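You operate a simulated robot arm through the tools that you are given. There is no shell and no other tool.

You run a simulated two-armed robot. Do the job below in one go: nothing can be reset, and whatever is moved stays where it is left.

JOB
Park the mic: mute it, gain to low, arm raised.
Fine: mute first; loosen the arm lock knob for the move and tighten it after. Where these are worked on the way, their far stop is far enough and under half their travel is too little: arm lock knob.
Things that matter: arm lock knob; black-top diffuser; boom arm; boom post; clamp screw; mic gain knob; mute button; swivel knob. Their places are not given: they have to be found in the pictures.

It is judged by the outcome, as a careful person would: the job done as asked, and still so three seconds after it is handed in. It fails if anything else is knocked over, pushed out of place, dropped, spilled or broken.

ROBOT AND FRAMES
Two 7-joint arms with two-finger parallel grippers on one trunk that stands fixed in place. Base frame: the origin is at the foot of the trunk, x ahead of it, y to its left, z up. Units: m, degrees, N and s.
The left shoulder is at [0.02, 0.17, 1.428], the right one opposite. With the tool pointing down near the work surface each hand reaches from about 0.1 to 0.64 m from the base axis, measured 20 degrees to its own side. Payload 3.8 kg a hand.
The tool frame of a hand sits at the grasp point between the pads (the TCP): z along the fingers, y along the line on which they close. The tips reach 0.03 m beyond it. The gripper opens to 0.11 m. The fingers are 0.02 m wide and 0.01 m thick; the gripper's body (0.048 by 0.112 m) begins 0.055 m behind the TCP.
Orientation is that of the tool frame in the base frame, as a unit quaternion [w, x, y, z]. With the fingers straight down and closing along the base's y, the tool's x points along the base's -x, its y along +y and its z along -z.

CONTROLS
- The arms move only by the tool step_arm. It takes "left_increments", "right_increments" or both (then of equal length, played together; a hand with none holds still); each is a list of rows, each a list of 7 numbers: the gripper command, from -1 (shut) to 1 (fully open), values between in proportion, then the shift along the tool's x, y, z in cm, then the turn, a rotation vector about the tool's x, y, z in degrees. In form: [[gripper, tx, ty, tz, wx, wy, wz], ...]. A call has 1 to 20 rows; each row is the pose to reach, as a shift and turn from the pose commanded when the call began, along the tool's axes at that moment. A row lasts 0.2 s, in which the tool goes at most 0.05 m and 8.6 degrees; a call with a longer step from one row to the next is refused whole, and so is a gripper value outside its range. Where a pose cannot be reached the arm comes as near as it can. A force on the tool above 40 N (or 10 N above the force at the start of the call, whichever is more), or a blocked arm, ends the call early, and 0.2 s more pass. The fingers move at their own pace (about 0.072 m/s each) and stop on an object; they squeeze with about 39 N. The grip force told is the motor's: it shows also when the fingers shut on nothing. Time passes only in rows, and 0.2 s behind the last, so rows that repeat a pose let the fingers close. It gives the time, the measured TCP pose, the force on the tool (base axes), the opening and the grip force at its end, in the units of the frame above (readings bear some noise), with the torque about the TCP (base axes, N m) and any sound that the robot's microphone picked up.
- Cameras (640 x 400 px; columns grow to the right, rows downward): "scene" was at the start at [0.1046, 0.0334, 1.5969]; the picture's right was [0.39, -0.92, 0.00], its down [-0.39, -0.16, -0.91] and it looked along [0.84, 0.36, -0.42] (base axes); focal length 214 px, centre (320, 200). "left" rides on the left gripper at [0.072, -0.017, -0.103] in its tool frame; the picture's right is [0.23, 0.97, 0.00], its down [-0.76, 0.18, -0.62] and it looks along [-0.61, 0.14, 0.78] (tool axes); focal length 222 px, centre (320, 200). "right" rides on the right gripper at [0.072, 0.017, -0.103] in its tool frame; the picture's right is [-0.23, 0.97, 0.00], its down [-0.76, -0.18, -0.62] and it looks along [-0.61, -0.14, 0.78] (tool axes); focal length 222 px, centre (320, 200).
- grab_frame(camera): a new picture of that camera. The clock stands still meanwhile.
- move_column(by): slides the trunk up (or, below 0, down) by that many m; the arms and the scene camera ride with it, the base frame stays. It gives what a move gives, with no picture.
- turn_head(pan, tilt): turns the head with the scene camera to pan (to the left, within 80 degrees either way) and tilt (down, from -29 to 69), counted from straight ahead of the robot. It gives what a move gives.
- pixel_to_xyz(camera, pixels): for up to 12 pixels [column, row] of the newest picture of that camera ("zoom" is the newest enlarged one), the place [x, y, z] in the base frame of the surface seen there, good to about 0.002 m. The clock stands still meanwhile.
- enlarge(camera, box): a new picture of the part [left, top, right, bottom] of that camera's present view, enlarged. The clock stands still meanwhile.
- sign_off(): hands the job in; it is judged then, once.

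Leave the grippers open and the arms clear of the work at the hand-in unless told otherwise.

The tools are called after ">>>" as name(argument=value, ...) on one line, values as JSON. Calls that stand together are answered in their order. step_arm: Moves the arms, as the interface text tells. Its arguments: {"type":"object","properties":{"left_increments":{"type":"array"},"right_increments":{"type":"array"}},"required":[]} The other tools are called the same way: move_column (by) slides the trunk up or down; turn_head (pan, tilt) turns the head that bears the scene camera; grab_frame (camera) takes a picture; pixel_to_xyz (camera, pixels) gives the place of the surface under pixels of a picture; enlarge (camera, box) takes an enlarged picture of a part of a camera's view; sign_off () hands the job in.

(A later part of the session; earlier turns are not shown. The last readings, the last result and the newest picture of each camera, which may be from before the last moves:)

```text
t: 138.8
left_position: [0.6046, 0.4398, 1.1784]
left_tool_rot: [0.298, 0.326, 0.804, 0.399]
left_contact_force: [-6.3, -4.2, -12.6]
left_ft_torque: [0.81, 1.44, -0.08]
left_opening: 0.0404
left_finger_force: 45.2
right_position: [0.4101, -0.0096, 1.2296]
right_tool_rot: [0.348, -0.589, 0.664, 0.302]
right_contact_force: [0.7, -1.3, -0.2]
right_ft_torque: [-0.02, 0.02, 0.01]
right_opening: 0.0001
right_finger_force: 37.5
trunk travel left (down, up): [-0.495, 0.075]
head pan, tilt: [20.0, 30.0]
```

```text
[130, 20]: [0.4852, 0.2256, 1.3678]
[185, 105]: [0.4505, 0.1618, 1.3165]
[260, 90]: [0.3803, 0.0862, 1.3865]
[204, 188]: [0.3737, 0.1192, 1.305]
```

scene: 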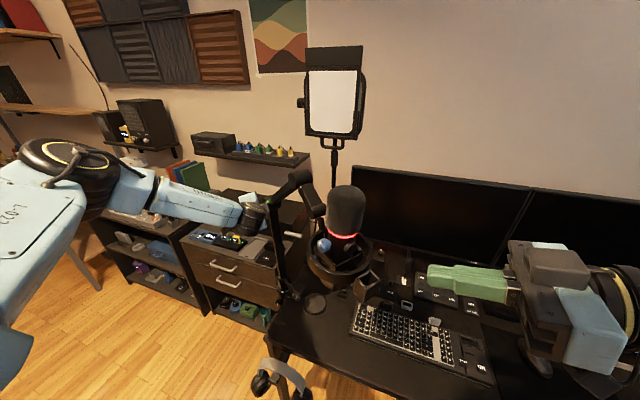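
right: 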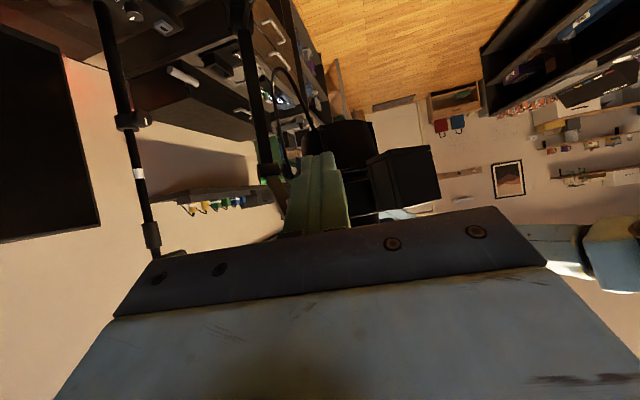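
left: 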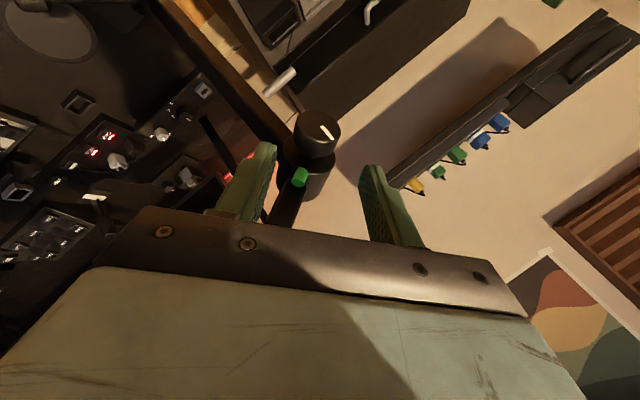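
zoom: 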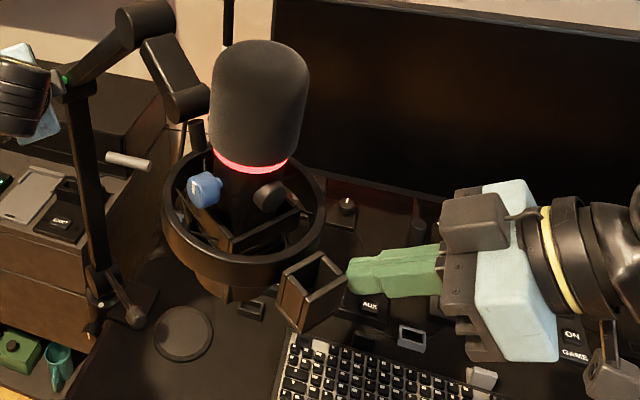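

The knob turns counter-clockwise with the hand, and the boom is steady. Continuing in two more 8-degree steps.

>>> step_arm(left_increments=[[-1, -0.007, 0.249, 0.016, 7.54, 0.4, -2.65], [-1, -0.003, 0.4945, 0.0655, 15.1, 0.8, -5.3]])

>>> enlarge(camera="left", box=[240, 80, 400, 220])

>>> enlarge(camera="scene", box=[270, 170, 470, 330])

>>> pixel_to_xyz(camera="zoom", pixels=[[130, 20], [185, 105], [260, 90], [204, 188]])

```text
t: 139.3
left_position: [0.606, 0.4433, 1.1819]
left_tool_rot: [0.264, 0.321, 0.866, 0.277]
left_contact_force: [-7.0, -5.7, -13.5]
left_ft_torque: [0.87, 1.51, -0.07]
left_opening: 0.0405
left_finger_force: 45.0
right_position: [0.4104, -0.0092, 1.2288]
right_tool_rot: [0.348, -0.588, 0.665, 0.301]
right_contact_force: [0.3, -0.3, -0.4]
right_ft_torque: [0.02, 0.0, 0.0]
right_opening: 0.0
right_finger_force: 37.7
trunk travel left (down, up): [-0.495, 0.075]
head pan, tilt: [20.0, 30.0]
```

```text
2.86 times, centred on (320, 150) of left
```

zoom: 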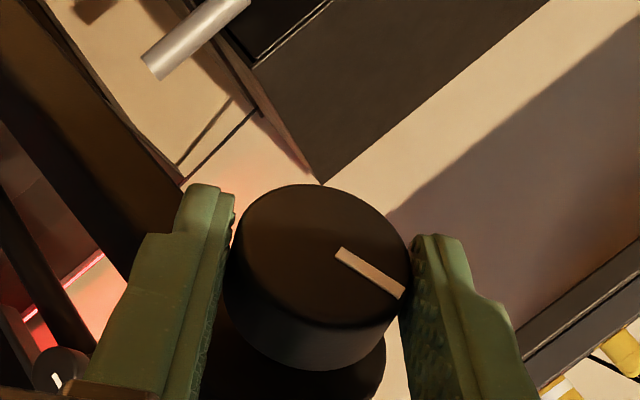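

```text
2.50 times, centred on (370, 250) of scene
```

zoom: 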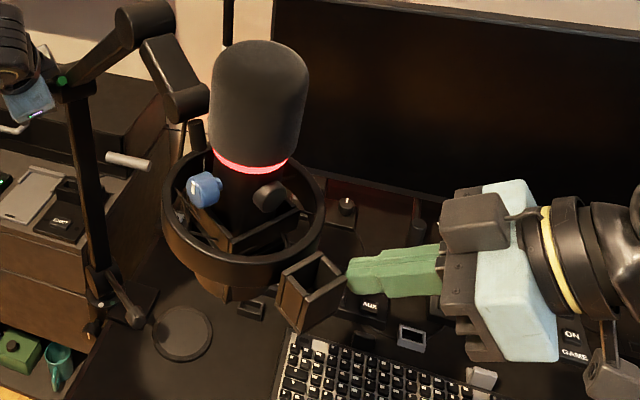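

```text
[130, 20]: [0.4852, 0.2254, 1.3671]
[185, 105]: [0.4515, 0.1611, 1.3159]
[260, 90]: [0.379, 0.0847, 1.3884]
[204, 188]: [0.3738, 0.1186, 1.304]
```

24 degrees so far; the boom is still steady (elbow z 1.367). Continuing 32 degrees.

>>> step_arm(left_increments=[[-1, -0.007, 0.249, 0.016, 7.54, 0.4, -2.65], [-1, -0.003, 0.4945, 0.0655, 15.1, 0.8, -5.3]])

>>> step_arm(left_increments=[[-1, -0.007, 0.249, 0.016, 7.54, 0.4, -2.65], [-1, -0.003, 0.4945, 0.0655, 15.1, 0.8, -5.3]])

>>> enlarge(camera="left", box=[240, 80, 400, 220])

>>> enlarge(camera="scene", box=[270, 170, 470, 330])

>>> pixel_to_xyz(camera="zoom", pixels=[[130, 20], [185, 105], [260, 90], [204, 188]])

```text
t: 139.9
left_position: [0.6075, 0.4434, 1.1819]
left_tool_rot: [0.246, 0.318, 0.89, 0.214]
left_contact_force: [-7.5, -6.7, -14.0]
left_ft_torque: [0.23, 0.81, -0.83]
left_opening: 0.0409
left_finger_force: 45.6
left hand out of reach, approached as far as the arm can: row 2
right_position: [0.4096, -0.0103, 1.2296]
right_tool_rot: [0.348, -0.588, 0.665, 0.302]
right_contact_force: [-0.5, -0.9, -1.2]
right_ft_torque: [-0.01, 0.0, -0.01]
right_opening: 0.0001
right_finger_force: 37.9
trunk travel left (down, up): [-0.495, 0.075]
head pan, tilt: [20.0, 30.0]
```

```text
t: 140.6
left_position: [0.6064, 0.4441, 1.1832]
left_tool_rot: [0.247, 0.318, 0.89, 0.215]
left_contact_force: [-8.0, -7.9, -17.1]
left_ft_torque: [0.11, 0.69, -0.76]
left_opening: 0.0406
left_finger_force: 45.2
left hand out of reach, approached as far as the arm can: row 1, 2
right_position: [0.41, -0.0093, 1.2297]
right_tool_rot: [0.347, -0.589, 0.664, 0.302]
right_contact_force: [-0.1, -0.8, 0.1]
right_ft_torque: [0.01, 0.02, 0.03]
right_opening: 0.0002
right_finger_force: 37.6
trunk travel left (down, up): [-0.495, 0.075]
head pan, tilt: [20.0, 30.0]
```

```text
2.86 times, centred on (320, 150) of left
```

zoom: 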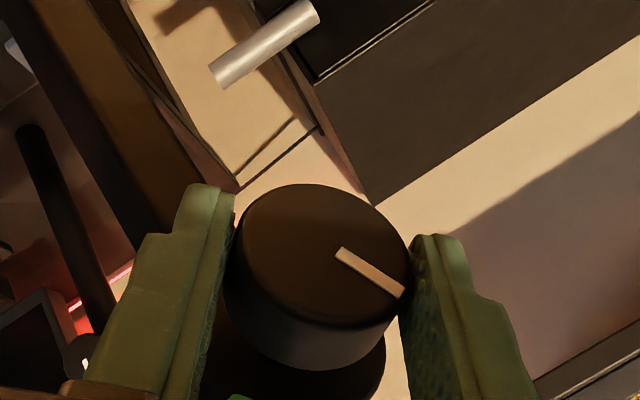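

```text
2.50 times, centred on (370, 250) of scene
```

zoom: 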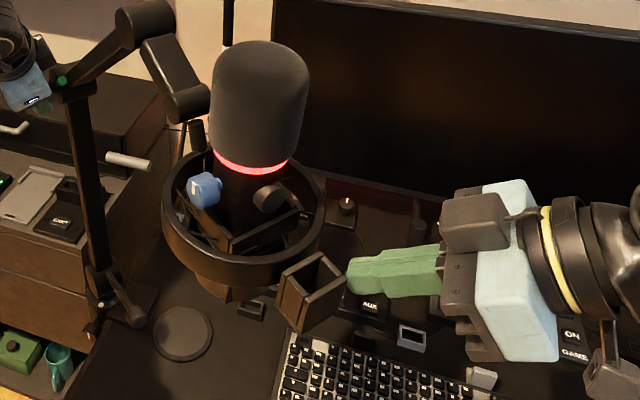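

```text
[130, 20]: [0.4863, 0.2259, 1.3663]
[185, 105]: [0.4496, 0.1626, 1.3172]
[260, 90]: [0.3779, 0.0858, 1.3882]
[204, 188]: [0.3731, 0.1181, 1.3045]
```

The stroke ended at its reach limit after about 32 degrees; the boom is still steady. I'll open the fingers, swing back 40 degrees clockwise around the knob without retreating, and grip again.

>>> step_arm(left_increments=[[0.05, 0, 0, 0, 0, 0, 0], [0.05, 0, 0, 0, 0, 0, 0], [0.05, 0.019, -0.249, 0.016, -7.54, -0.4, 2.65], [0.05, 0.0485, -0.492, 0.0655, -15.1, -0.8, 5.3], [0.05, 0.089, -0.725, 0.146, -22.6, -1.2, 7.9], [0.05, 0.139, -0.944, 0.257, -30.2, -1.6, 10.6], [0.05, 0.1985, -1.143, 0.396, -37.7, -2, 13.2]])

>>> enlarge(camera="left", box=[240, 80, 400, 220])

>>> enlarge(camera="scene", box=[230, 150, 430, 310])

```text
t: 142.2
left_position: [0.6129, 0.4296, 1.1829]
left_tool_rot: [0.315, 0.319, 0.733, 0.512]
left_contact_force: [-23.8, 8.0, -2.3]
left_ft_torque: [0.42, 0.84, 0.22]
left_opening: 0.0593
left_finger_force: 1.7
left hand out of reach, approached as far as the arm can: row 7
right_position: [0.4062, -0.0083, 1.2306]
right_tool_rot: [0.349, -0.589, 0.664, 0.301]
right_contact_force: [0.4, 0.0, -0.3]
right_ft_torque: [-0.02, 0.01, 0.03]
right_opening: 0.0
right_finger_force: 37.5
trunk travel left (down, up): [-0.495, 0.075]
head pan, tilt: [20.0, 30.0]
```

```text
2.86 times, centred on (320, 150) of left
```

zoom: 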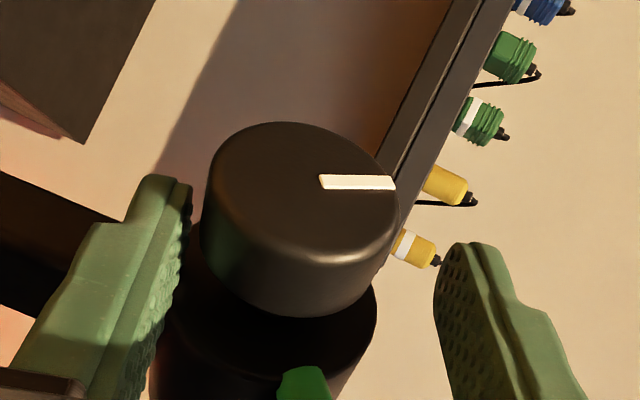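

```text
2.50 times, centred on (330, 230) of scene
```

zoom: 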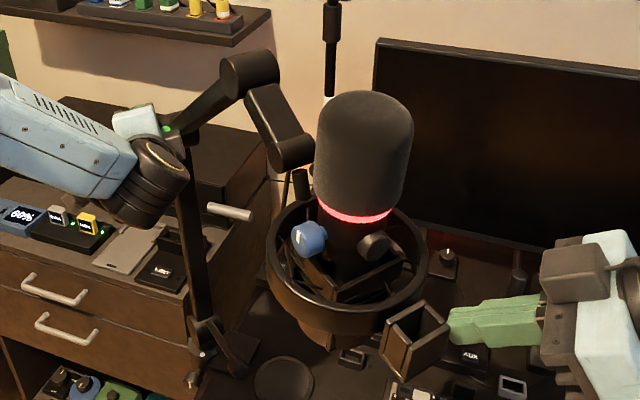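

At the far end of the back-swing the reach limit pushed the fingers against the hub (24 N). I'll swing forward 12 degrees to come back onto the right line.

>>> step_arm(left_increments=[[0.05, -0.007, 0.249, 0.016, 7.54, 0.4, -2.65], [0.05, -0.005, 0.374, 0.037, 11.3, 0.6, -4]])

>>> enlarge(camera="left", box=[240, 80, 400, 220])

```text
t: 142.8
left_position: [0.6154, 0.4337, 1.1867]
left_tool_rot: [0.304, 0.321, 0.787, 0.43]
left_contact_force: [-19.8, 24.7, -5.7]
left_ft_torque: [1.26, 0.72, 0.35]
left_opening: 0.0571
left_finger_force: 0.1
right_position: [0.4068, -0.0056, 1.2296]
right_tool_rot: [0.348, -0.59, 0.664, 0.301]
right_contact_force: [-0.1, -0.6, 1.2]
right_ft_torque: [-0.03, 0.02, 0.02]
right_opening: 0.0
right_finger_force: 37.8
trunk travel left (down, up): [-0.495, 0.075]
head pan, tilt: [20.0, 30.0]
```

```text
2.86 times, centred on (320, 150) of left
```

zoom: 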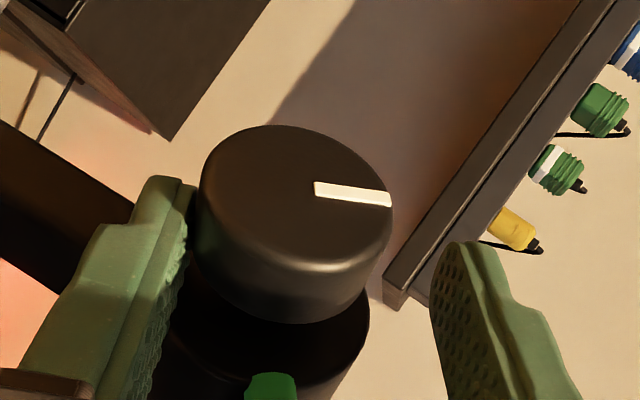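

Still off-line by about 14 mm and 8 mm, pressing on the hub. I'll correct that directly.

>>> step_arm(left_increments=[[0.05, 0.7, -0.4, 0, 0, 0, 0], [0.05, 1.4, -0.77, 0, 0, 0, 0]])

>>> enlarge(camera="left", box=[240, 80, 400, 220])

```text
t: 143.3
left_position: [0.6113, 0.4291, 1.1811]
left_tool_rot: [0.311, 0.328, 0.785, 0.424]
left_contact_force: [-0.8, -0.5, 0.0]
left_ft_torque: [0.05, -0.01, -0.01]
left_opening: 0.0577
left_finger_force: 0.1
right_position: [0.4091, -0.0088, 1.2305]
right_tool_rot: [0.348, -0.589, 0.664, 0.302]
right_contact_force: [0.0, -0.1, -0.6]
right_ft_torque: [0.0, -0.01, 0.02]
right_opening: 0.0
right_finger_force: 38.0
trunk travel left (down, up): [-0.495, 0.075]
head pan, tilt: [20.0, 30.0]
```

```text
2.86 times, centred on (320, 150) of left
```

zoom: 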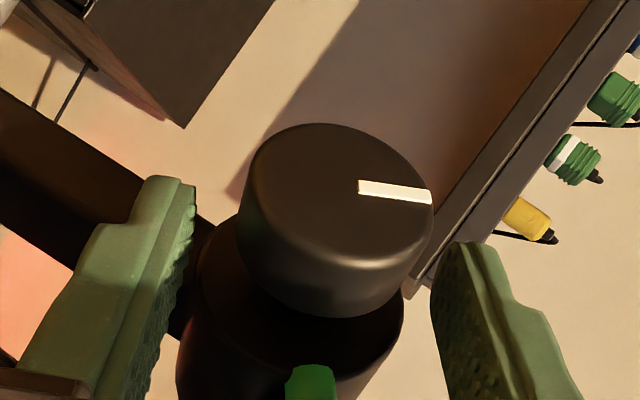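

Free of force and centred one way, but still 14 mm too near the hub along the knob's axis. Correcting that.

>>> step_arm(left_increments=[[0.05, 0.7, 0, 0, 0, 0, 0], [0.05, 1.4, 0, 0, 0, 0, 0]])

>>> enlarge(camera="left", box=[240, 80, 400, 220])

```text
t: 143.9
left_position: [0.6007, 0.4443, 1.1768]
left_tool_rot: [0.306, 0.325, 0.786, 0.427]
left_contact_force: [0.0, -0.2, 0.5]
left_ft_torque: [0.04, 0.01, -0.02]
left_opening: 0.0576
left_finger_force: 0.1
right_position: [0.4099, -0.0103, 1.2296]
right_tool_rot: [0.346, -0.59, 0.664, 0.302]
right_contact_force: [0.3, 0.1, -0.6]
right_ft_torque: [0.0, 0.0, 0.0]
right_opening: 0.0
right_finger_force: 37.3
trunk travel left (down, up): [-0.495, 0.075]
head pan, tilt: [20.0, 30.0]
```

```text
2.86 times, centred on (320, 150) of left
```

zoom: 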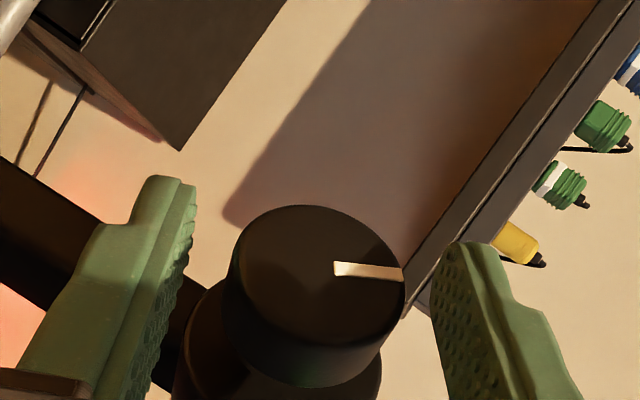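

Well placed. Grip and turn another 24 degrees, then check the boom.

>>> step_arm(left_increments=[[-1, 0, 0, 0, 0, 0, 0], [-1, 0, 0, 0, 0, 0, 0], [-1, 0, 0, 0, 0, 0, 0], [-1, -0.007, 0.249, 0.016, 7.54, 0.4, -2.65], [-1, -0.003, 0.4945, 0.0655, 15.1, 0.8, -5.3], [-1, 0.013, 0.731, 0.146, 22.6, 1.2, -7.9]])

>>> enlarge(camera="left", box=[240, 80, 400, 220])

>>> enlarge(camera="scene", box=[270, 170, 470, 330])

>>> pixel_to_xyz(camera="zoom", pixels=[[130, 20], [185, 105], [260, 90], [204, 188]])

```text
t: 145.3
left_position: [0.6041, 0.4471, 1.1819]
left_tool_rot: [0.257, 0.321, 0.878, 0.246]
left_contact_force: [0.3, -5.8, -1.6]
left_ft_torque: [0.93, 1.18, -0.03]
left_opening: 0.0401
left_finger_force: 45.6
right_position: [0.4096, -0.0108, 1.228]
right_tool_rot: [0.348, -0.589, 0.664, 0.302]
right_contact_force: [0.9, 0.0, 0.1]
right_ft_torque: [0.01, -0.01, 0.02]
right_opening: 0.0
right_finger_force: 38.0
trunk travel left (down, up): [-0.495, 0.075]
head pan, tilt: [20.0, 30.0]
```

```text
2.86 times, centred on (320, 150) of left
```

zoom: 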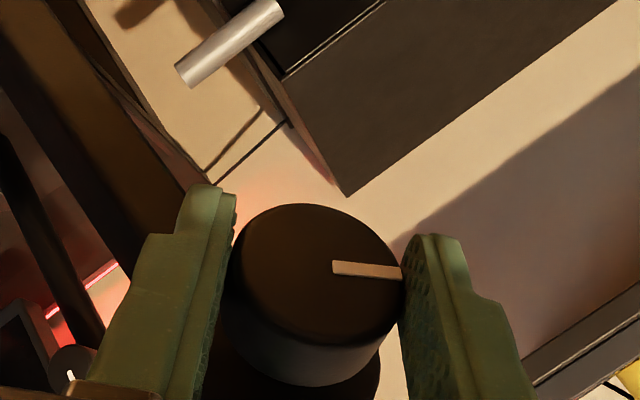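

```text
2.50 times, centred on (370, 250) of scene
```

zoom: 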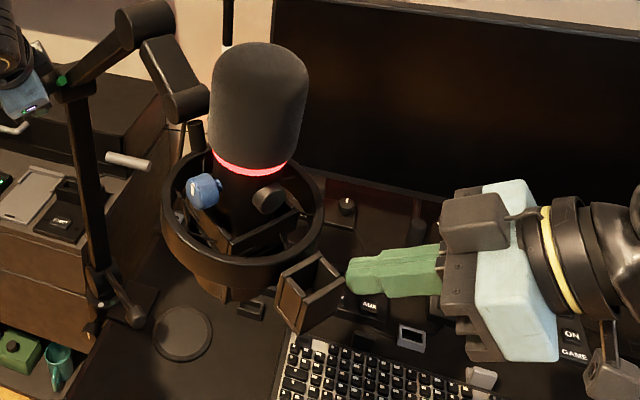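

```text
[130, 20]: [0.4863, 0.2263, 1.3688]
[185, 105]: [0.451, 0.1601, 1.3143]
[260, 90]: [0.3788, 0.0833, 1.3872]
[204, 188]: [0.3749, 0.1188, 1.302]
```

The knob follows, now about 56 degrees in total, and the boom is steady. I'll ratchet: open, swing back 28 degrees, grip, turn 28 degrees.

>>> step_arm(left_increments=[[0.05, 0, 0, 0, 0, 0, 0], [0.05, 0, 0, 0, 0, 0, 0], [0.05, 0.019, -0.249, 0.016, -7.54, -0.4, 2.65], [0.05, 0.0485, -0.492, 0.0655, -15.1, -0.8, 5.3], [0.05, 0.089, -0.725, 0.146, -22.6, -1.2, 7.9], [0.05, 0.113, -0.837, 0.198, -26.4, -1.4, 9.3], [-1, 0.113, -0.837, 0.198, -26.4, -1.4, 9.3], [-1, 0.113, -0.837, 0.198, -26.4, -1.4, 9.3], [-1, 0.113, -0.837, 0.198, -26.4, -1.4, 9.3], [-1, 0.0675, -0.61, 0.102, -18.9, -1, 6.6], [-1, 0.032, -0.3715, 0.037, -11.3, -0.6, 4]])

>>> enlarge(camera="left", box=[240, 80, 400, 220])

>>> enlarge(camera="scene", box=[270, 170, 470, 330])

>>> pixel_to_xyz(camera="zoom", pixels=[[130, 20], [185, 105], [260, 90], [204, 188]])

```text
t: 147.8
left_position: [0.6021, 0.4448, 1.1798]
left_tool_rot: [0.284, 0.325, 0.836, 0.338]
left_contact_force: [2.3, -2.3, 3.3]
left_ft_torque: [0.91, 1.05, 0.18]
left_opening: 0.04
left_finger_force: 45.5
right_position: [0.4084, -0.01, 1.2301]
right_tool_rot: [0.348, -0.589, 0.664, 0.303]
right_contact_force: [-0.2, -0.1, 0.4]
right_ft_torque: [-0.03, 0.0, 0.02]
right_opening: 0.0
right_finger_force: 38.1
trunk travel left (down, up): [-0.495, 0.075]
head pan, tilt: [20.0, 30.0]
```

```text
2.86 times, centred on (320, 150) of left
```

zoom: 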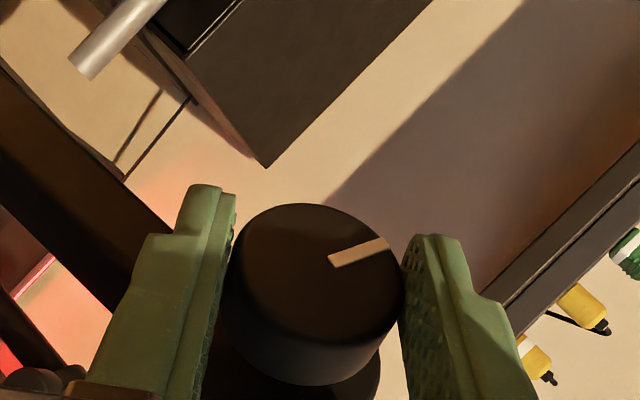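

```text
2.50 times, centred on (370, 250) of scene
```

zoom: 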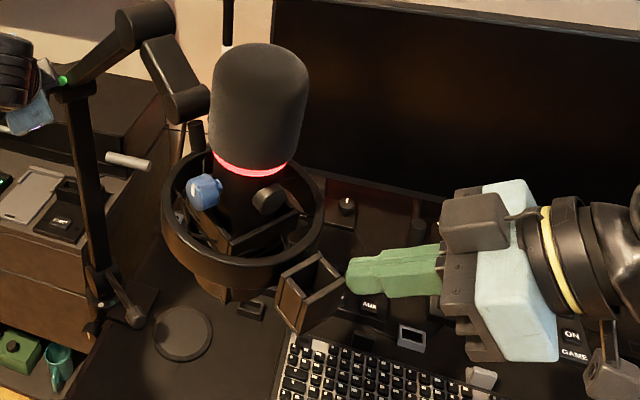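

```text
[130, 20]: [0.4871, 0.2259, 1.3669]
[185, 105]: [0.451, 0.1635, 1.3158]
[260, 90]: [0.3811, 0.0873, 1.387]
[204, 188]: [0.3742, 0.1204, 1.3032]
```

The ratchet works: about 72 degrees so far, boom steady. Next I'll complete this stroke, then swing back and turn again.

>>> step_arm(left_increments=[[-1, -0.007, 0.249, 0.016, 7.54, 0.4, -2.65], [-1, -0.005, 0.434, 0.05, 13.2, 0.7, -4.6], [0.05, -0.005, 0.434, 0.05, 13.2, 0.7, -4.6], [0.05, -0.005, 0.434, 0.05, 13.2, 0.7, -4.6], [0.05, -0.0065, 0.187, 0.009, 5.66, 0.3, -2], [0.05, 0.004, -0.0625, 0.001, -1.9, -0.1, 0.66], [0.05, 0.025, -0.31, 0.026, -9.43, -0.5, 3.3], [0.05, 0.0485, -0.492, 0.0655, -15.1, -0.8, 5.3], [-1, 0.0485, -0.492, 0.0655, -15.1, -0.8, 5.3], [-1, 0.0485, -0.492, 0.0655, -15.1, -0.8, 5.3], [-1, 0.0485, -0.492, 0.0655, -15.1, -0.8, 5.3], [-1, 0.019, -0.249, 0.016, -7.54, -0.4, 2.65], [-1, 0, 0, 0, 0, 0, 0]])

>>> enlarge(camera="left", box=[240, 80, 400, 220])

>>> enlarge(camera="scene", box=[270, 170, 470, 330])

>>> pixel_to_xyz(camera="zoom", pixels=[[130, 20], [185, 105], [260, 90], [204, 188]])

```text
t: 150.6
left_position: [0.604, 0.4462, 1.1783]
left_tool_rot: [0.282, 0.326, 0.836, 0.339]
left_contact_force: [8.0, -3.9, -3.4]
left_ft_torque: [0.95, -0.23, -0.21]
left_opening: 0.0405
left_finger_force: 44.6
right_position: [0.4107, -0.0095, 1.2298]
right_tool_rot: [0.346, -0.59, 0.664, 0.302]
right_contact_force: [-0.1, 0.4, -0.4]
right_ft_torque: [0.02, -0.03, 0.0]
right_opening: 0.0
right_finger_force: 37.2
trunk travel left (down, up): [-0.495, 0.075]
head pan, tilt: [20.0, 30.0]
```

```text
2.86 times, centred on (320, 150) of left
```

zoom: 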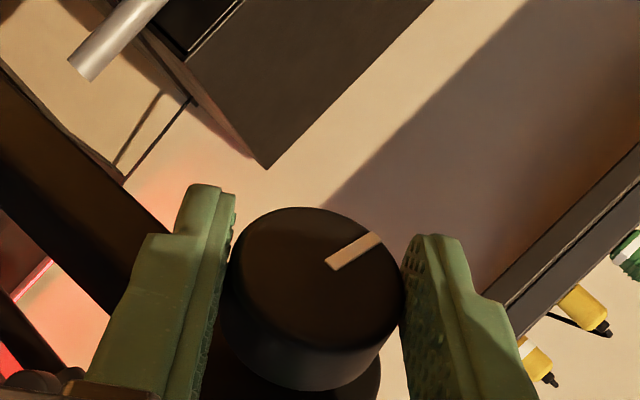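

```text
2.50 times, centred on (370, 250) of scene
```

zoom: 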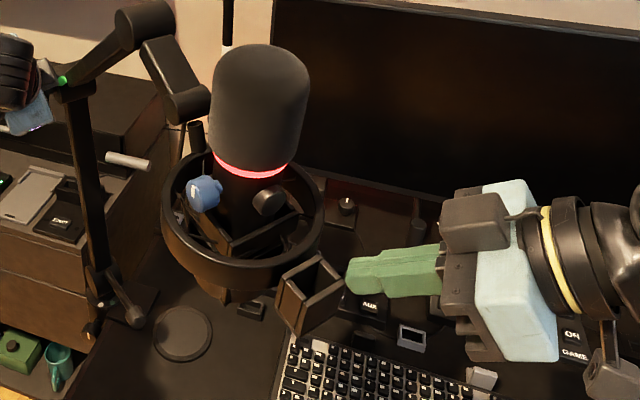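

```text
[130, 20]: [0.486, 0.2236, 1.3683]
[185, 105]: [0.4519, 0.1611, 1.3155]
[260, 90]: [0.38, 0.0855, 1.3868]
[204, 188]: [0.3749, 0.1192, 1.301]
```

The pointer is now about 85 degrees counter-clockwise of up, and the torque rose sharply (0.9 N·m), so this looks like the loose-side stop. I'll push a little further to confirm.

>>> step_arm(left_increments=[[-1, -0.007, 0.249, 0.016, 7.54, 0.4, -2.65], [-1, -0.005, 0.434, 0.05, 13.2, 0.7, -4.6]])

>>> enlarge(camera="left", box=[240, 80, 400, 220])

```text
t: 151.2
left_position: [0.6042, 0.4486, 1.18]
left_tool_rot: [0.25, 0.321, 0.884, 0.23]
left_contact_force: [-0.2, -5.4, -8.0]
left_ft_torque: [0.72, 0.18, -0.5]
left_opening: 0.0397
left_finger_force: 44.8
right_position: [0.4094, -0.0103, 1.2296]
right_tool_rot: [0.348, -0.588, 0.665, 0.302]
right_contact_force: [1.0, 0.2, 0.0]
right_ft_torque: [-0.02, -0.05, 0.02]
right_opening: 0.0
right_finger_force: 38.1
trunk travel left (down, up): [-0.495, 0.075]
head pan, tilt: [20.0, 30.0]
```

```text
2.86 times, centred on (320, 150) of left
```

zoom: 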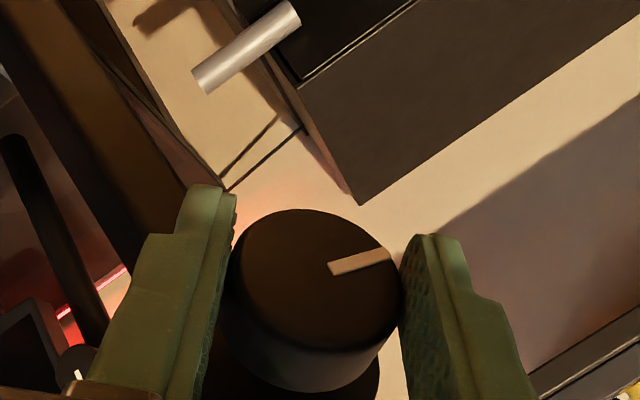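

The pointer did not move further while the hand turned: the lock is loosened to its stop, and the boom still holds by itself. I'll open, back off from the knob, and then use the left hand to raise the boom from below.

>>> step_arm(left_increments=[[0.05, 0, 0, 0, 0, 0, 0], [0.05, 0, 0, 0, 0, 0, 0], [0.05, 0.3, 0, -3, 0, 0, 0], [0.05, 0.6, 0, -6, 0, 0, 0], [0.05, 0.6, 0, -9, 0, 0, 0], [0.05, 0.6, 0, -13, 0, 0, 0]])

>>> enlarge(camera="scene", box=[270, 170, 470, 330])

>>> pixel_to_xyz(camera="zoom", pixels=[[130, 20], [185, 105], [260, 90], [100, 55], [75, 75], [120, 50]])

>>> enlarge(camera="left", box=[200, 50, 420, 220])

```text
t: 152.6
left_position: [0.521, 0.4214, 1.2809]
left_tool_rot: [0.252, 0.319, 0.884, 0.232]
left_contact_force: [0.1, 0.0, -0.1]
left_ft_torque: [-0.01, -0.02, -0.03]
left_opening: 0.0577
left_finger_force: 0.0
right_position: [0.4086, -0.0095, 1.2296]
right_tool_rot: [0.348, -0.589, 0.664, 0.302]
right_contact_force: [-0.2, 0.6, 0.0]
right_ft_torque: [-0.03, -0.01, 0.01]
right_opening: 0.0
right_finger_force: 37.3
trunk travel left (down, up): [-0.495, 0.075]
head pan, tilt: [20.0, 30.0]
```

```text
2.50 times, centred on (370, 250) of scene
```

zoom: 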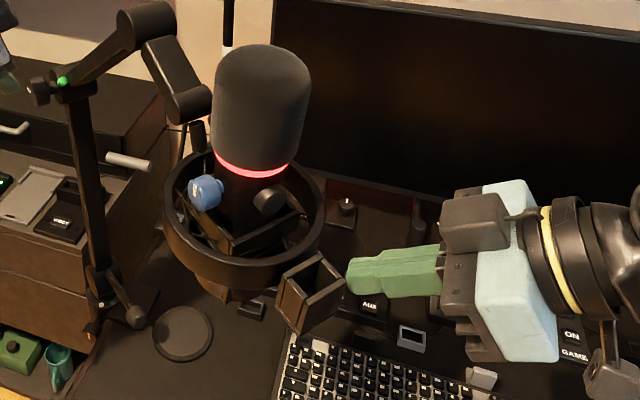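

```text
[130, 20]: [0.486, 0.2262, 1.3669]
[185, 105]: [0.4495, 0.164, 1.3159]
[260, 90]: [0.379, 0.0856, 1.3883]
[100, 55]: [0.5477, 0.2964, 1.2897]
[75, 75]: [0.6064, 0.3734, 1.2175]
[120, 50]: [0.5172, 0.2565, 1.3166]
```

```text
2.35 times, centred on (310, 135) of left
```

zoom: 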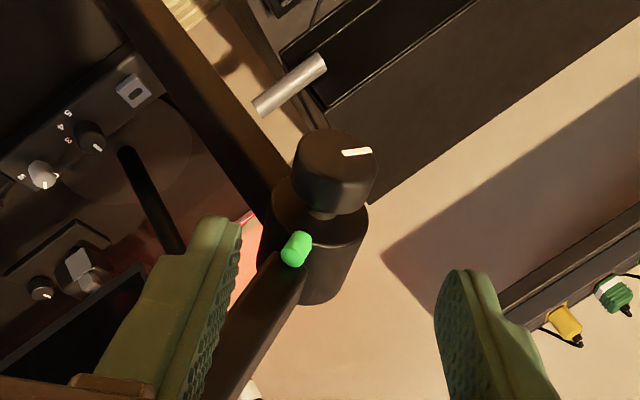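

The boom stays put with the lock loose. I'll withdraw the right hand, and turn the left hand (fingers closed) to point inwards (azimuth -45, 15 down), staying left of and below the boom bar.

>>> step_arm(left_increments=[[-1, 0, -0.5, -2, 0, 0, 0], [-1, 0.02, -1.2, -3.4, 3.7, -6.2, -2.1], [-1, 0.04, -2, -3.4, 7.4, -12.4, -4.2], [-1, 0.06, -2.8, -3.4, 11.1, -18.5, -6.3], [-1, 0.08, -3.6, -3.4, 14.8, -24.7, -8.4], [-1, 0.1, -4.4, -3.4, 18.4, -30.9, -10.4], [-1, 0.12, -5.2, -3.4, 22.1, -37.1, -12.5], [-1, 0.14, -6, -3.4, 25.8, -43.2, -14.6], [-1, 0.16, -6.9, -3.4, 29.5, -49.4, -16.7], [-1, 0.18, -7.78, -3.4, 33.2, -55.6, -18.8]], right_increments=[[-1, 0, 0, -2, 0, 0, 0], [-1, 0, 0, -4, 0, 0, 0], [-1, 0, 0, -6, 0, 0, 0], [-1, 0, 0, -8, 0, 0, 0], [-1, 0, 0, -10, 0, 0, 0], [-1, 0, 0, -12, 0, 0, 0], [-1, 0, 0, -12, 0, 0, 0], [-1, 0, 0, -12, 0, 0, 0], [-1, 0, 0, -12, 0, 0, 0], [-1, 0, 0, -12, 0, 0, 0]])

>>> turn_head(pan=35, tilt=25)

>>> grab_frame(camera="scene")

>>> grab_frame(camera="left")

```text
t: 154.8
left_position: [0.4822, 0.3568, 1.2463]
left_tool_rot: [0.566, 0.297, 0.731, -0.239]
left_contact_force: [-0.8, 0.7, -1.2]
left_ft_torque: [-0.06, -0.05, -0.03]
left_opening: 0.0
left_finger_force: 37.7
left hand out of reach, approached as far as the arm can: row 4, 5, 6, 7, 8, 9, 10
right_position: [0.396, -0.1034, 1.299]
right_tool_rot: [0.348, -0.589, 0.664, 0.303]
right_contact_force: [0.5, 0.9, 0.2]
right_ft_torque: [-0.01, 0.02, -0.03]
right_opening: 0.0
right_finger_force: 37.2
trunk travel left (down, up): [-0.495, 0.075]
head pan, tilt: [20.0, 30.0]
```

```text
t: 155.5
left_position: [0.4829, 0.3508, 1.2487]
left_tool_rot: [0.567, 0.297, 0.731, -0.237]
left_contact_force: [0.1, 0.2, 0.3]
left_ft_torque: [0.0, 0.02, 0.02]
left_opening: 0.0
left_finger_force: 37.2
right_position: [0.3955, -0.1084, 1.2979]
right_tool_rot: [0.348, -0.589, 0.663, 0.304]
right_contact_force: [-0.5, 1.0, -0.6]
right_ft_torque: [0.02, 0.0, -0.01]
right_opening: 0.0
right_finger_force: 38.4
trunk travel left (down, up): [-0.495, 0.075]
head pan, tilt: [35.0, 25.0]
```

```text
taken
```

scene: 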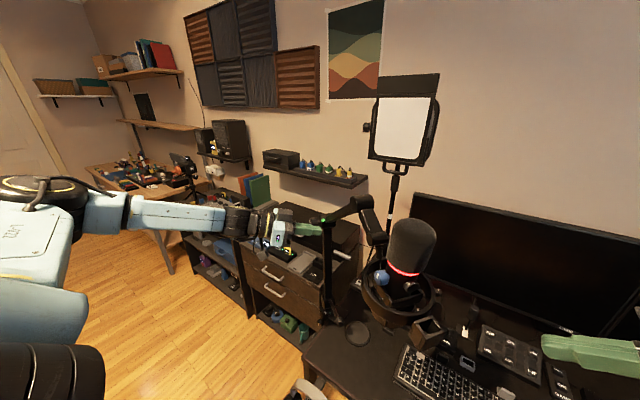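

```text
taken
```

left: 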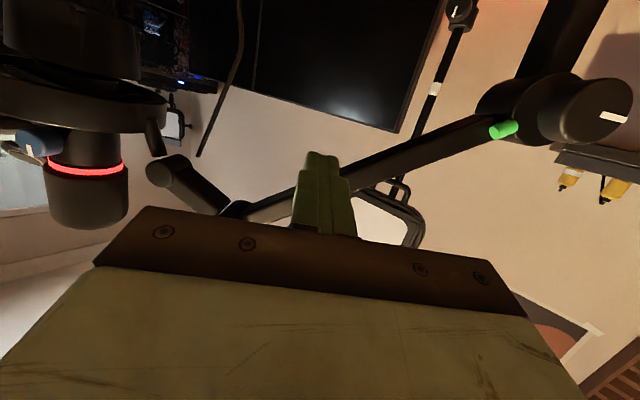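

The left hand is in place: closed fingers point inwards, with the bar ahead and above. I'll advance so that the finger passes beneath the bar.

>>> step_arm(left_increments=[[-1, 0, 0, 2.5, 0, 0, 0], [-1, 0, 0, 5, 0, 0, 0], [-1, 0, 0, 7.5, 0, 0, 0]])

>>> grab_frame(camera="left")

>>> enlarge(camera="scene", box=[230, 170, 430, 330])

```text
t: 156.3
left_position: [0.5343, 0.2987, 1.2276]
left_tool_rot: [0.562, 0.303, 0.733, -0.234]
left_contact_force: [0.1, 0.2, -0.3]
left_ft_torque: [0.0, 0.0, 0.03]
left_opening: 0.0
left_finger_force: 37.8
right_position: [0.3958, -0.1078, 1.2978]
right_tool_rot: [0.348, -0.589, 0.663, 0.305]
right_contact_force: [0.5, 0.2, 0.5]
right_ft_torque: [-0.01, 0.02, 0.04]
right_opening: 0.0
right_finger_force: 37.4
trunk travel left (down, up): [-0.495, 0.075]
head pan, tilt: [35.0, 25.0]
```

```text
taken
```

left: 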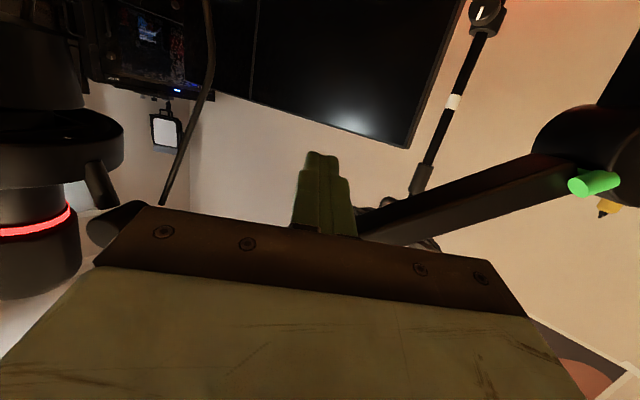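

```text
2.50 times, centred on (330, 250) of scene
```

zoom: 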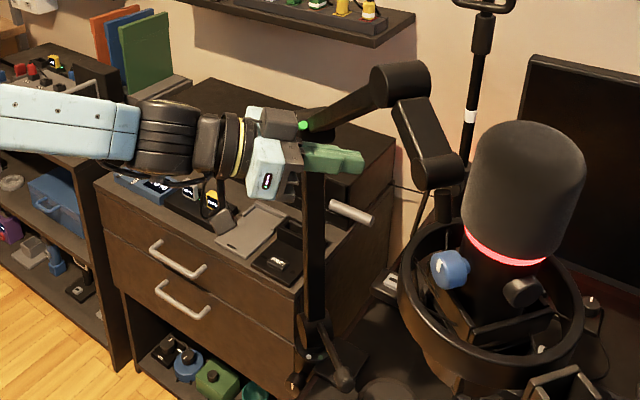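

The finger is now beneath the bar and reaches past it. I'll lift along an arc about the hub, first to contact.

>>> step_arm(left_increments=[[-1, -1.4, 0.6, -0.45, 0, 0, 0], [-1, -2.77, 1.17, -0.9, 0, 0, 0], [-1, -4.0, 2.0, -1.36, 0, 0, 0]])

>>> enlarge(camera="scene", box=[230, 170, 430, 330])

>>> grab_frame(camera="left")

```text
t: 157.1
left_position: [0.5452, 0.3179, 1.2715]
left_tool_rot: [0.564, 0.302, 0.732, -0.234]
left_contact_force: [-0.5, -2.6, -3.3]
left_ft_torque: [0.05, 0.04, -0.02]
left_opening: 0.0
left_finger_force: 38.2
right_position: [0.3964, -0.1084, 1.2967]
right_tool_rot: [0.348, -0.589, 0.663, 0.304]
right_contact_force: [0.2, 0.2, -0.5]
right_ft_torque: [0.0, 0.01, -0.03]
right_opening: 0.0
right_finger_force: 37.7
trunk travel left (down, up): [-0.495, 0.075]
head pan, tilt: [35.0, 25.0]
```

```text
2.50 times, centred on (330, 250) of scene
```

zoom: 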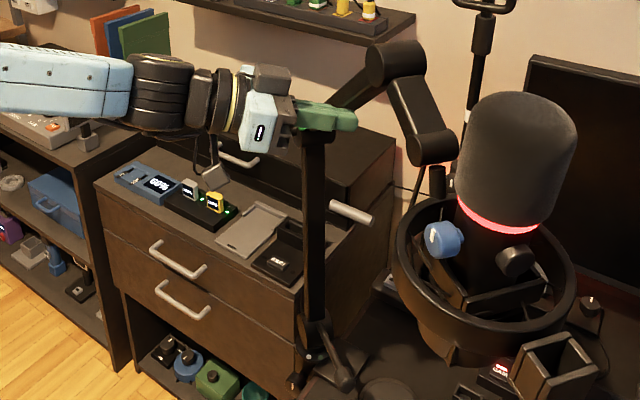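

```text
taken
```

left: 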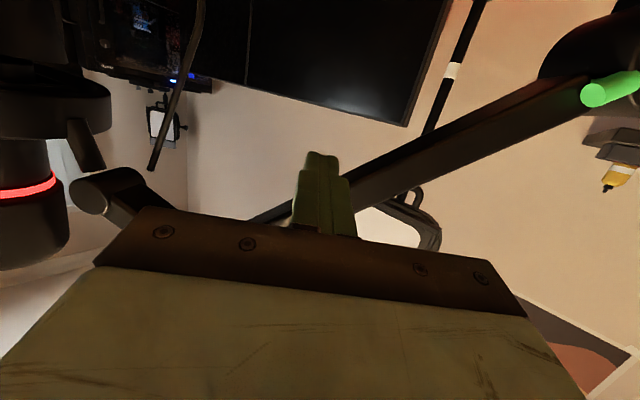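

The boom lifts easily (about 4 N) and is already rising. Continuing along the arc.

>>> step_arm(left_increments=[[-1, -1.32, 0.83, -0.46, 0, 0, 0], [-1, -2.45, 1.85, -0.9, 0, 0, 0], [-1, -3.53, 2.93, -1.35, 0, 0, 0]])

>>> grab_frame(camera="scene")

>>> grab_frame(camera="left")

```text
t: 157.9
left_position: [0.5647, 0.341, 1.3112]
left_tool_rot: [0.566, 0.304, 0.73, -0.235]
left_contact_force: [-2.6, 0.2, -3.3]
left_ft_torque: [0.02, 0.02, 0.03]
left_opening: 0.0
left_finger_force: 37.4
right_position: [0.3966, -0.1071, 1.2987]
right_tool_rot: [0.349, -0.589, 0.662, 0.305]
right_contact_force: [0.1, 0.3, 0.5]
right_ft_torque: [0.01, -0.01, -0.02]
right_opening: 0.0002
right_finger_force: 37.7
trunk travel left (down, up): [-0.495, 0.075]
head pan, tilt: [35.0, 25.0]
```

```text
taken
```

scene: 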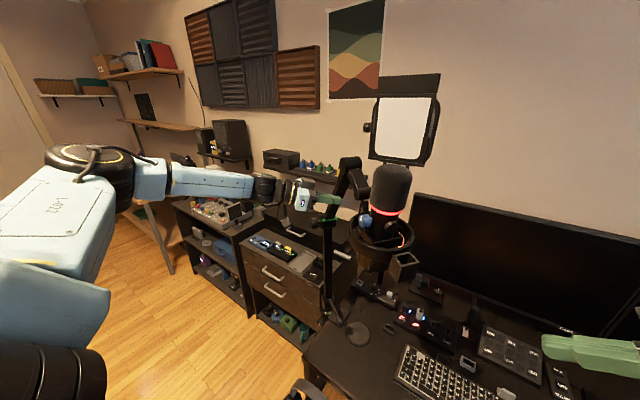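

```text
taken
```

left: 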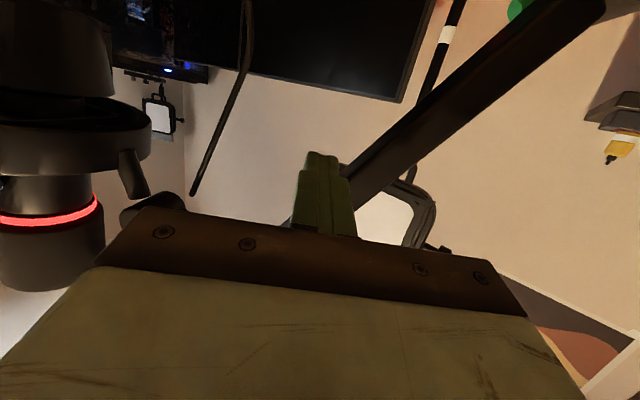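

The boom is rising smoothly. Continuing.

>>> step_arm(left_increments=[[-1, -0.95, 1.2, -0.4, 0, 0, 0], [-1, -1.8, 2.47, -0.82, 0, 0, 0], [-1, -2.5, 3.85, -1.2, 0, 0, 0]])

>>> grab_frame(camera="scene")

>>> enlarge(camera="scene", box=[270, 120, 430, 300])

```text
t: 158.7
left_position: [0.5876, 0.3719, 1.3371]
left_tool_rot: [0.564, 0.303, 0.731, -0.234]
left_contact_force: [-0.7, -3.6, -3.2]
left_ft_torque: [0.02, 0.03, -0.02]
left_opening: 0.0
left_finger_force: 37.7
right_position: [0.3965, -0.1074, 1.2976]
right_tool_rot: [0.349, -0.589, 0.663, 0.304]
right_contact_force: [0.2, 0.2, -1.1]
right_ft_torque: [0.02, 0.0, -0.02]
right_opening: 0.0001
right_finger_force: 37.8
trunk travel left (down, up): [-0.495, 0.075]
head pan, tilt: [35.0, 25.0]
```

```text
taken
```

scene: 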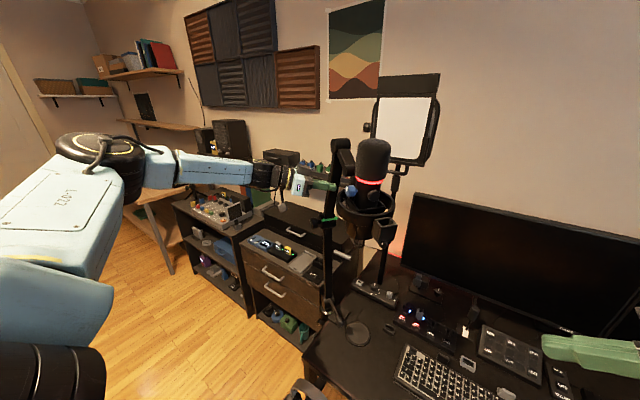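

```text
2.22 times, centred on (350, 210) of scene
```

zoom: 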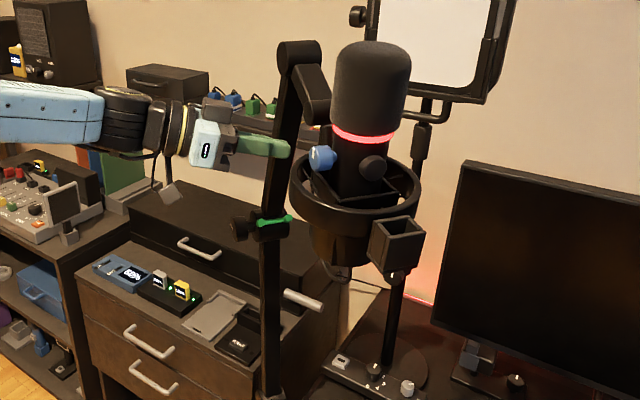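

The bar is at about 70 degrees and the mic stays upright. I'll raise further in small steps to look for the upper stop.

>>> step_arm(left_increments=[[-1, -0.65, 1.38, -0.36, 0, 0, 0], [-1, -1.0, 2.5, -0.6, 0, 0, 0], [-1, -1.37, 3.76, -0.91, 0, 0, 0]])

>>> enlarge(camera="scene", box=[270, 120, 430, 300])

>>> grab_frame(camera="left")

```text
t: 159.4
left_position: [0.5949, 0.3813, 1.343]
left_tool_rot: [0.555, 0.313, 0.731, -0.244]
left_contact_force: [-12.5, -9.8, 1.8]
left_ft_torque: [0.06, -0.12, -0.18]
left_opening: 0.0002
left_finger_force: 38.0
right_position: [0.3941, -0.1069, 1.298]
right_tool_rot: [0.349, -0.589, 0.663, 0.303]
right_contact_force: [0.1, -0.3, 0.0]
right_ft_torque: [0.0, -0.01, -0.02]
right_opening: 0.0002
right_finger_force: 38.3
trunk travel left (down, up): [-0.495, 0.075]
head pan, tilt: [35.0, 25.0]
stopped in row 3 (left hand): the force on the tool passed its limit at 46 N (the readings are from after the stop); the commanded pose is now the measured one
```

```text
2.22 times, centred on (350, 210) of scene
```

zoom: 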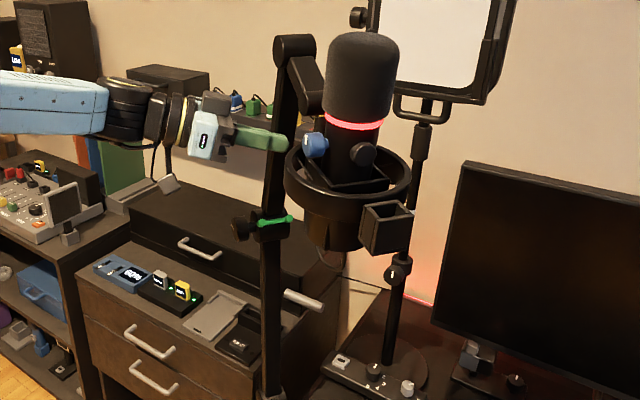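

```text
taken
```

left: 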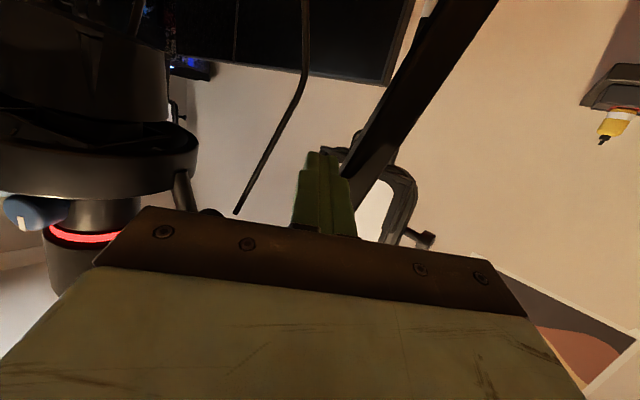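

That's the upper stop. Next I'll measure the elbow, back the finger off about 1 cm, and see whether the boom holds by itself.

>>> pixel_to_xyz(camera="zoom", pixels=[[10, 10]])

>>> enlarge(camera="scene", box=[270, 120, 430, 300])

>>> pixel_to_xyz(camera="zoom", pixels=[[295, 55], [280, 110], [360, 70], [365, 155], [315, 145], [385, 230]])

>>> step_arm(left_increments=[[-1, 0.3, -0.6, 0.15, 0, 0, 0], [-1, 0.5, -1.2, 0.3, 0, 0, 0], [-1, 0.5, -1.2, 0.3, 0, 0, 0]])

>>> enlarge(camera="scene", box=[270, 120, 430, 300])

>>> pixel_to_xyz(camera="zoom", pixels=[[295, 55], [280, 110], [360, 70], [365, 155], [315, 145], [385, 230]])

```text
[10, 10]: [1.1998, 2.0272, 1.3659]
```

```text
2.22 times, centred on (350, 210) of scene
```

zoom: 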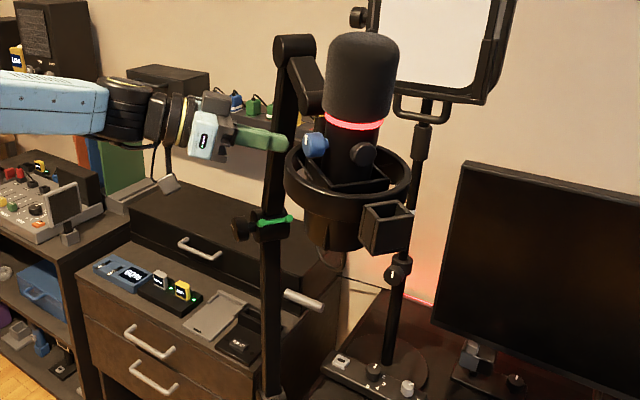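

```text
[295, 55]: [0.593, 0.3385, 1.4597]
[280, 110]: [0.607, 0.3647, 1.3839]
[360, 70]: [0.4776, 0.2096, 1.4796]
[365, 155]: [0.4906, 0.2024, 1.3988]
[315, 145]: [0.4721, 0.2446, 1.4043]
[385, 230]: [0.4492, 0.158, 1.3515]
```

```text
t: 160.2
left_position: [0.5917, 0.3755, 1.3341]
left_tool_rot: [0.555, 0.31, 0.734, -0.241]
left_contact_force: [-0.5, 0.3, -0.3]
left_ft_torque: [0.0, 0.04, 0.0]
left_opening: 0.0002
left_finger_force: 37.7
right_position: [0.396, -0.1062, 1.2973]
right_tool_rot: [0.349, -0.588, 0.664, 0.303]
right_contact_force: [-0.3, 0.1, 0.9]
right_ft_torque: [0.0, 0.0, 0.02]
right_opening: 0.0002
right_finger_force: 37.3
trunk travel left (down, up): [-0.495, 0.075]
head pan, tilt: [35.0, 25.0]
```

```text
2.22 times, centred on (350, 210) of scene
```

zoom: 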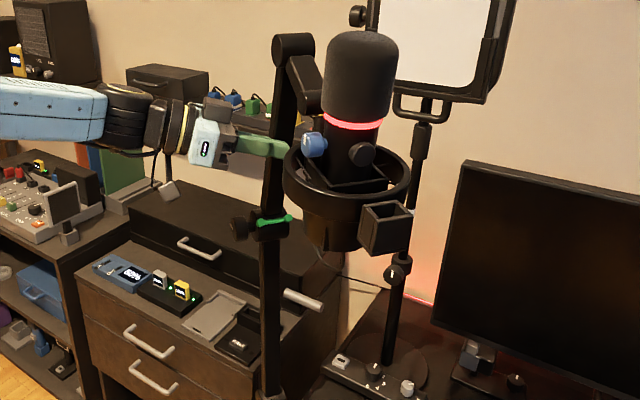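

```text
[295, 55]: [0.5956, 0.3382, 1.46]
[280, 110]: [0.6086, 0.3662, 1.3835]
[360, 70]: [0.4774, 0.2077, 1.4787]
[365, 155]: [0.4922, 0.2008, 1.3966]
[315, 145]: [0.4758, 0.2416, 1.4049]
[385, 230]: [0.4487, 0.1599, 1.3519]
```

The force fell to zero and the boom stayed exactly where it was: it holds raised by itself. Now I'll withdraw the finger and bring the left hand back to the pose above the lock knob.

>>> step_arm(left_increments=[[-1, 1, 0, 0, 0, 0, 0], [-1, 2, 0, -1, 0, 0, 0], [-1, 2, 0, -4.5, 0, 0, 0], [-1, 2, 0, -8, 0, 0, 0], [-1, 2, -0.4, -8.3, -3.7, 6.2, 2.1], [-1, 2, -0.8, -8.5, -7.4, 12.4, 4.2], [-1, 2, -1.2, -8.7, -11.1, 18.5, 6.3], [-1, 2, -1.5, -9, -14.8, 24.7, 8.4], [-1, 2, -1.9, -9.2, -18.4, 30.9, 10.4], [-1, 2, -2.2, -9.4, -22.1, 37.1, 12.5], [-1, 2, -2.6, -9.6, -25.8, 43.2, 14.6], [-1, 2, -3, -9.8, -29.5, 49.4, 16.7], [0.05, 2, -3.3, -10, -33.2, 55.6, 18.8]])

>>> grab_frame(camera="left")

>>> enlarge(camera="scene", box=[270, 120, 430, 300])

>>> pixel_to_xyz(camera="zoom", pixels=[[295, 55], [360, 70], [365, 155], [315, 145]])

```text
t: 162.0
left_position: [0.6097, 0.4269, 1.2202]
left_tool_rot: [0.487, 0.313, 0.815, -0.035]
left_contact_force: [-72.4, 32.9, 26.4]
left_ft_torque: [-0.17, -0.09, -0.41]
left_opening: 0.0
left_finger_force: 37.5
left hand out of reach, approached as far as the arm can: row 3, 4, 5, 6, 7, 8, 9
right_position: [0.3829, -0.1066, 1.3018]
right_tool_rot: [0.352, -0.59, 0.661, 0.301]
right_contact_force: [0.1, -0.7, -0.4]
right_ft_torque: [0.04, 0.01, 0.03]
right_opening: 0.0001
right_finger_force: 37.8
trunk travel left (down, up): [-0.495, 0.075]
head pan, tilt: [35.0, 25.0]
stopped in row 9 (left hand): the force on the tool passed its limit at 312 N (the readings are from after the stop); the commanded pose is now the measured one
```

```text
taken
```

left: 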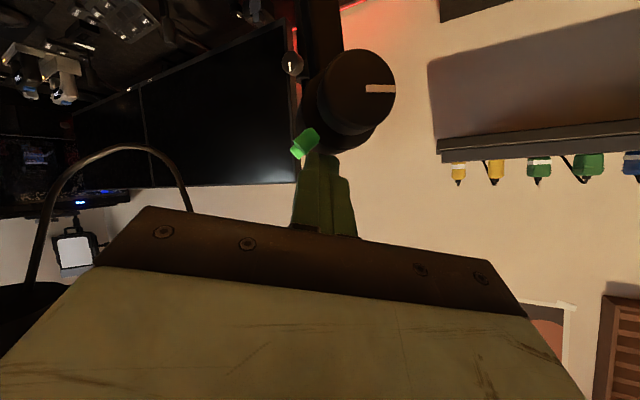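

```text
2.22 times, centred on (350, 210) of scene
```

zoom: 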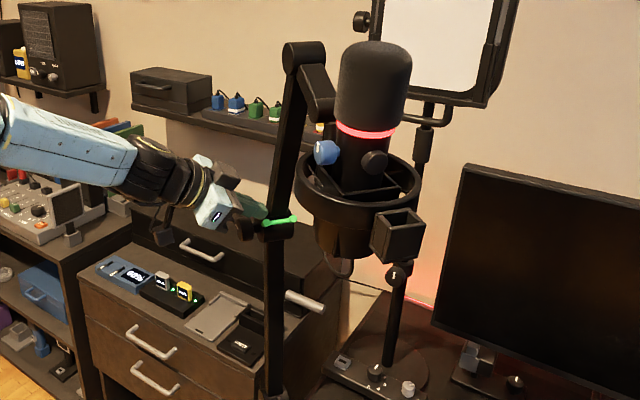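

```text
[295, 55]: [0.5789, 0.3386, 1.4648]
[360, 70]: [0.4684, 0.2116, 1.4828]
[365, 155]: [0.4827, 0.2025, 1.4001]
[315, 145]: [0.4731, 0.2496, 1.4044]
```

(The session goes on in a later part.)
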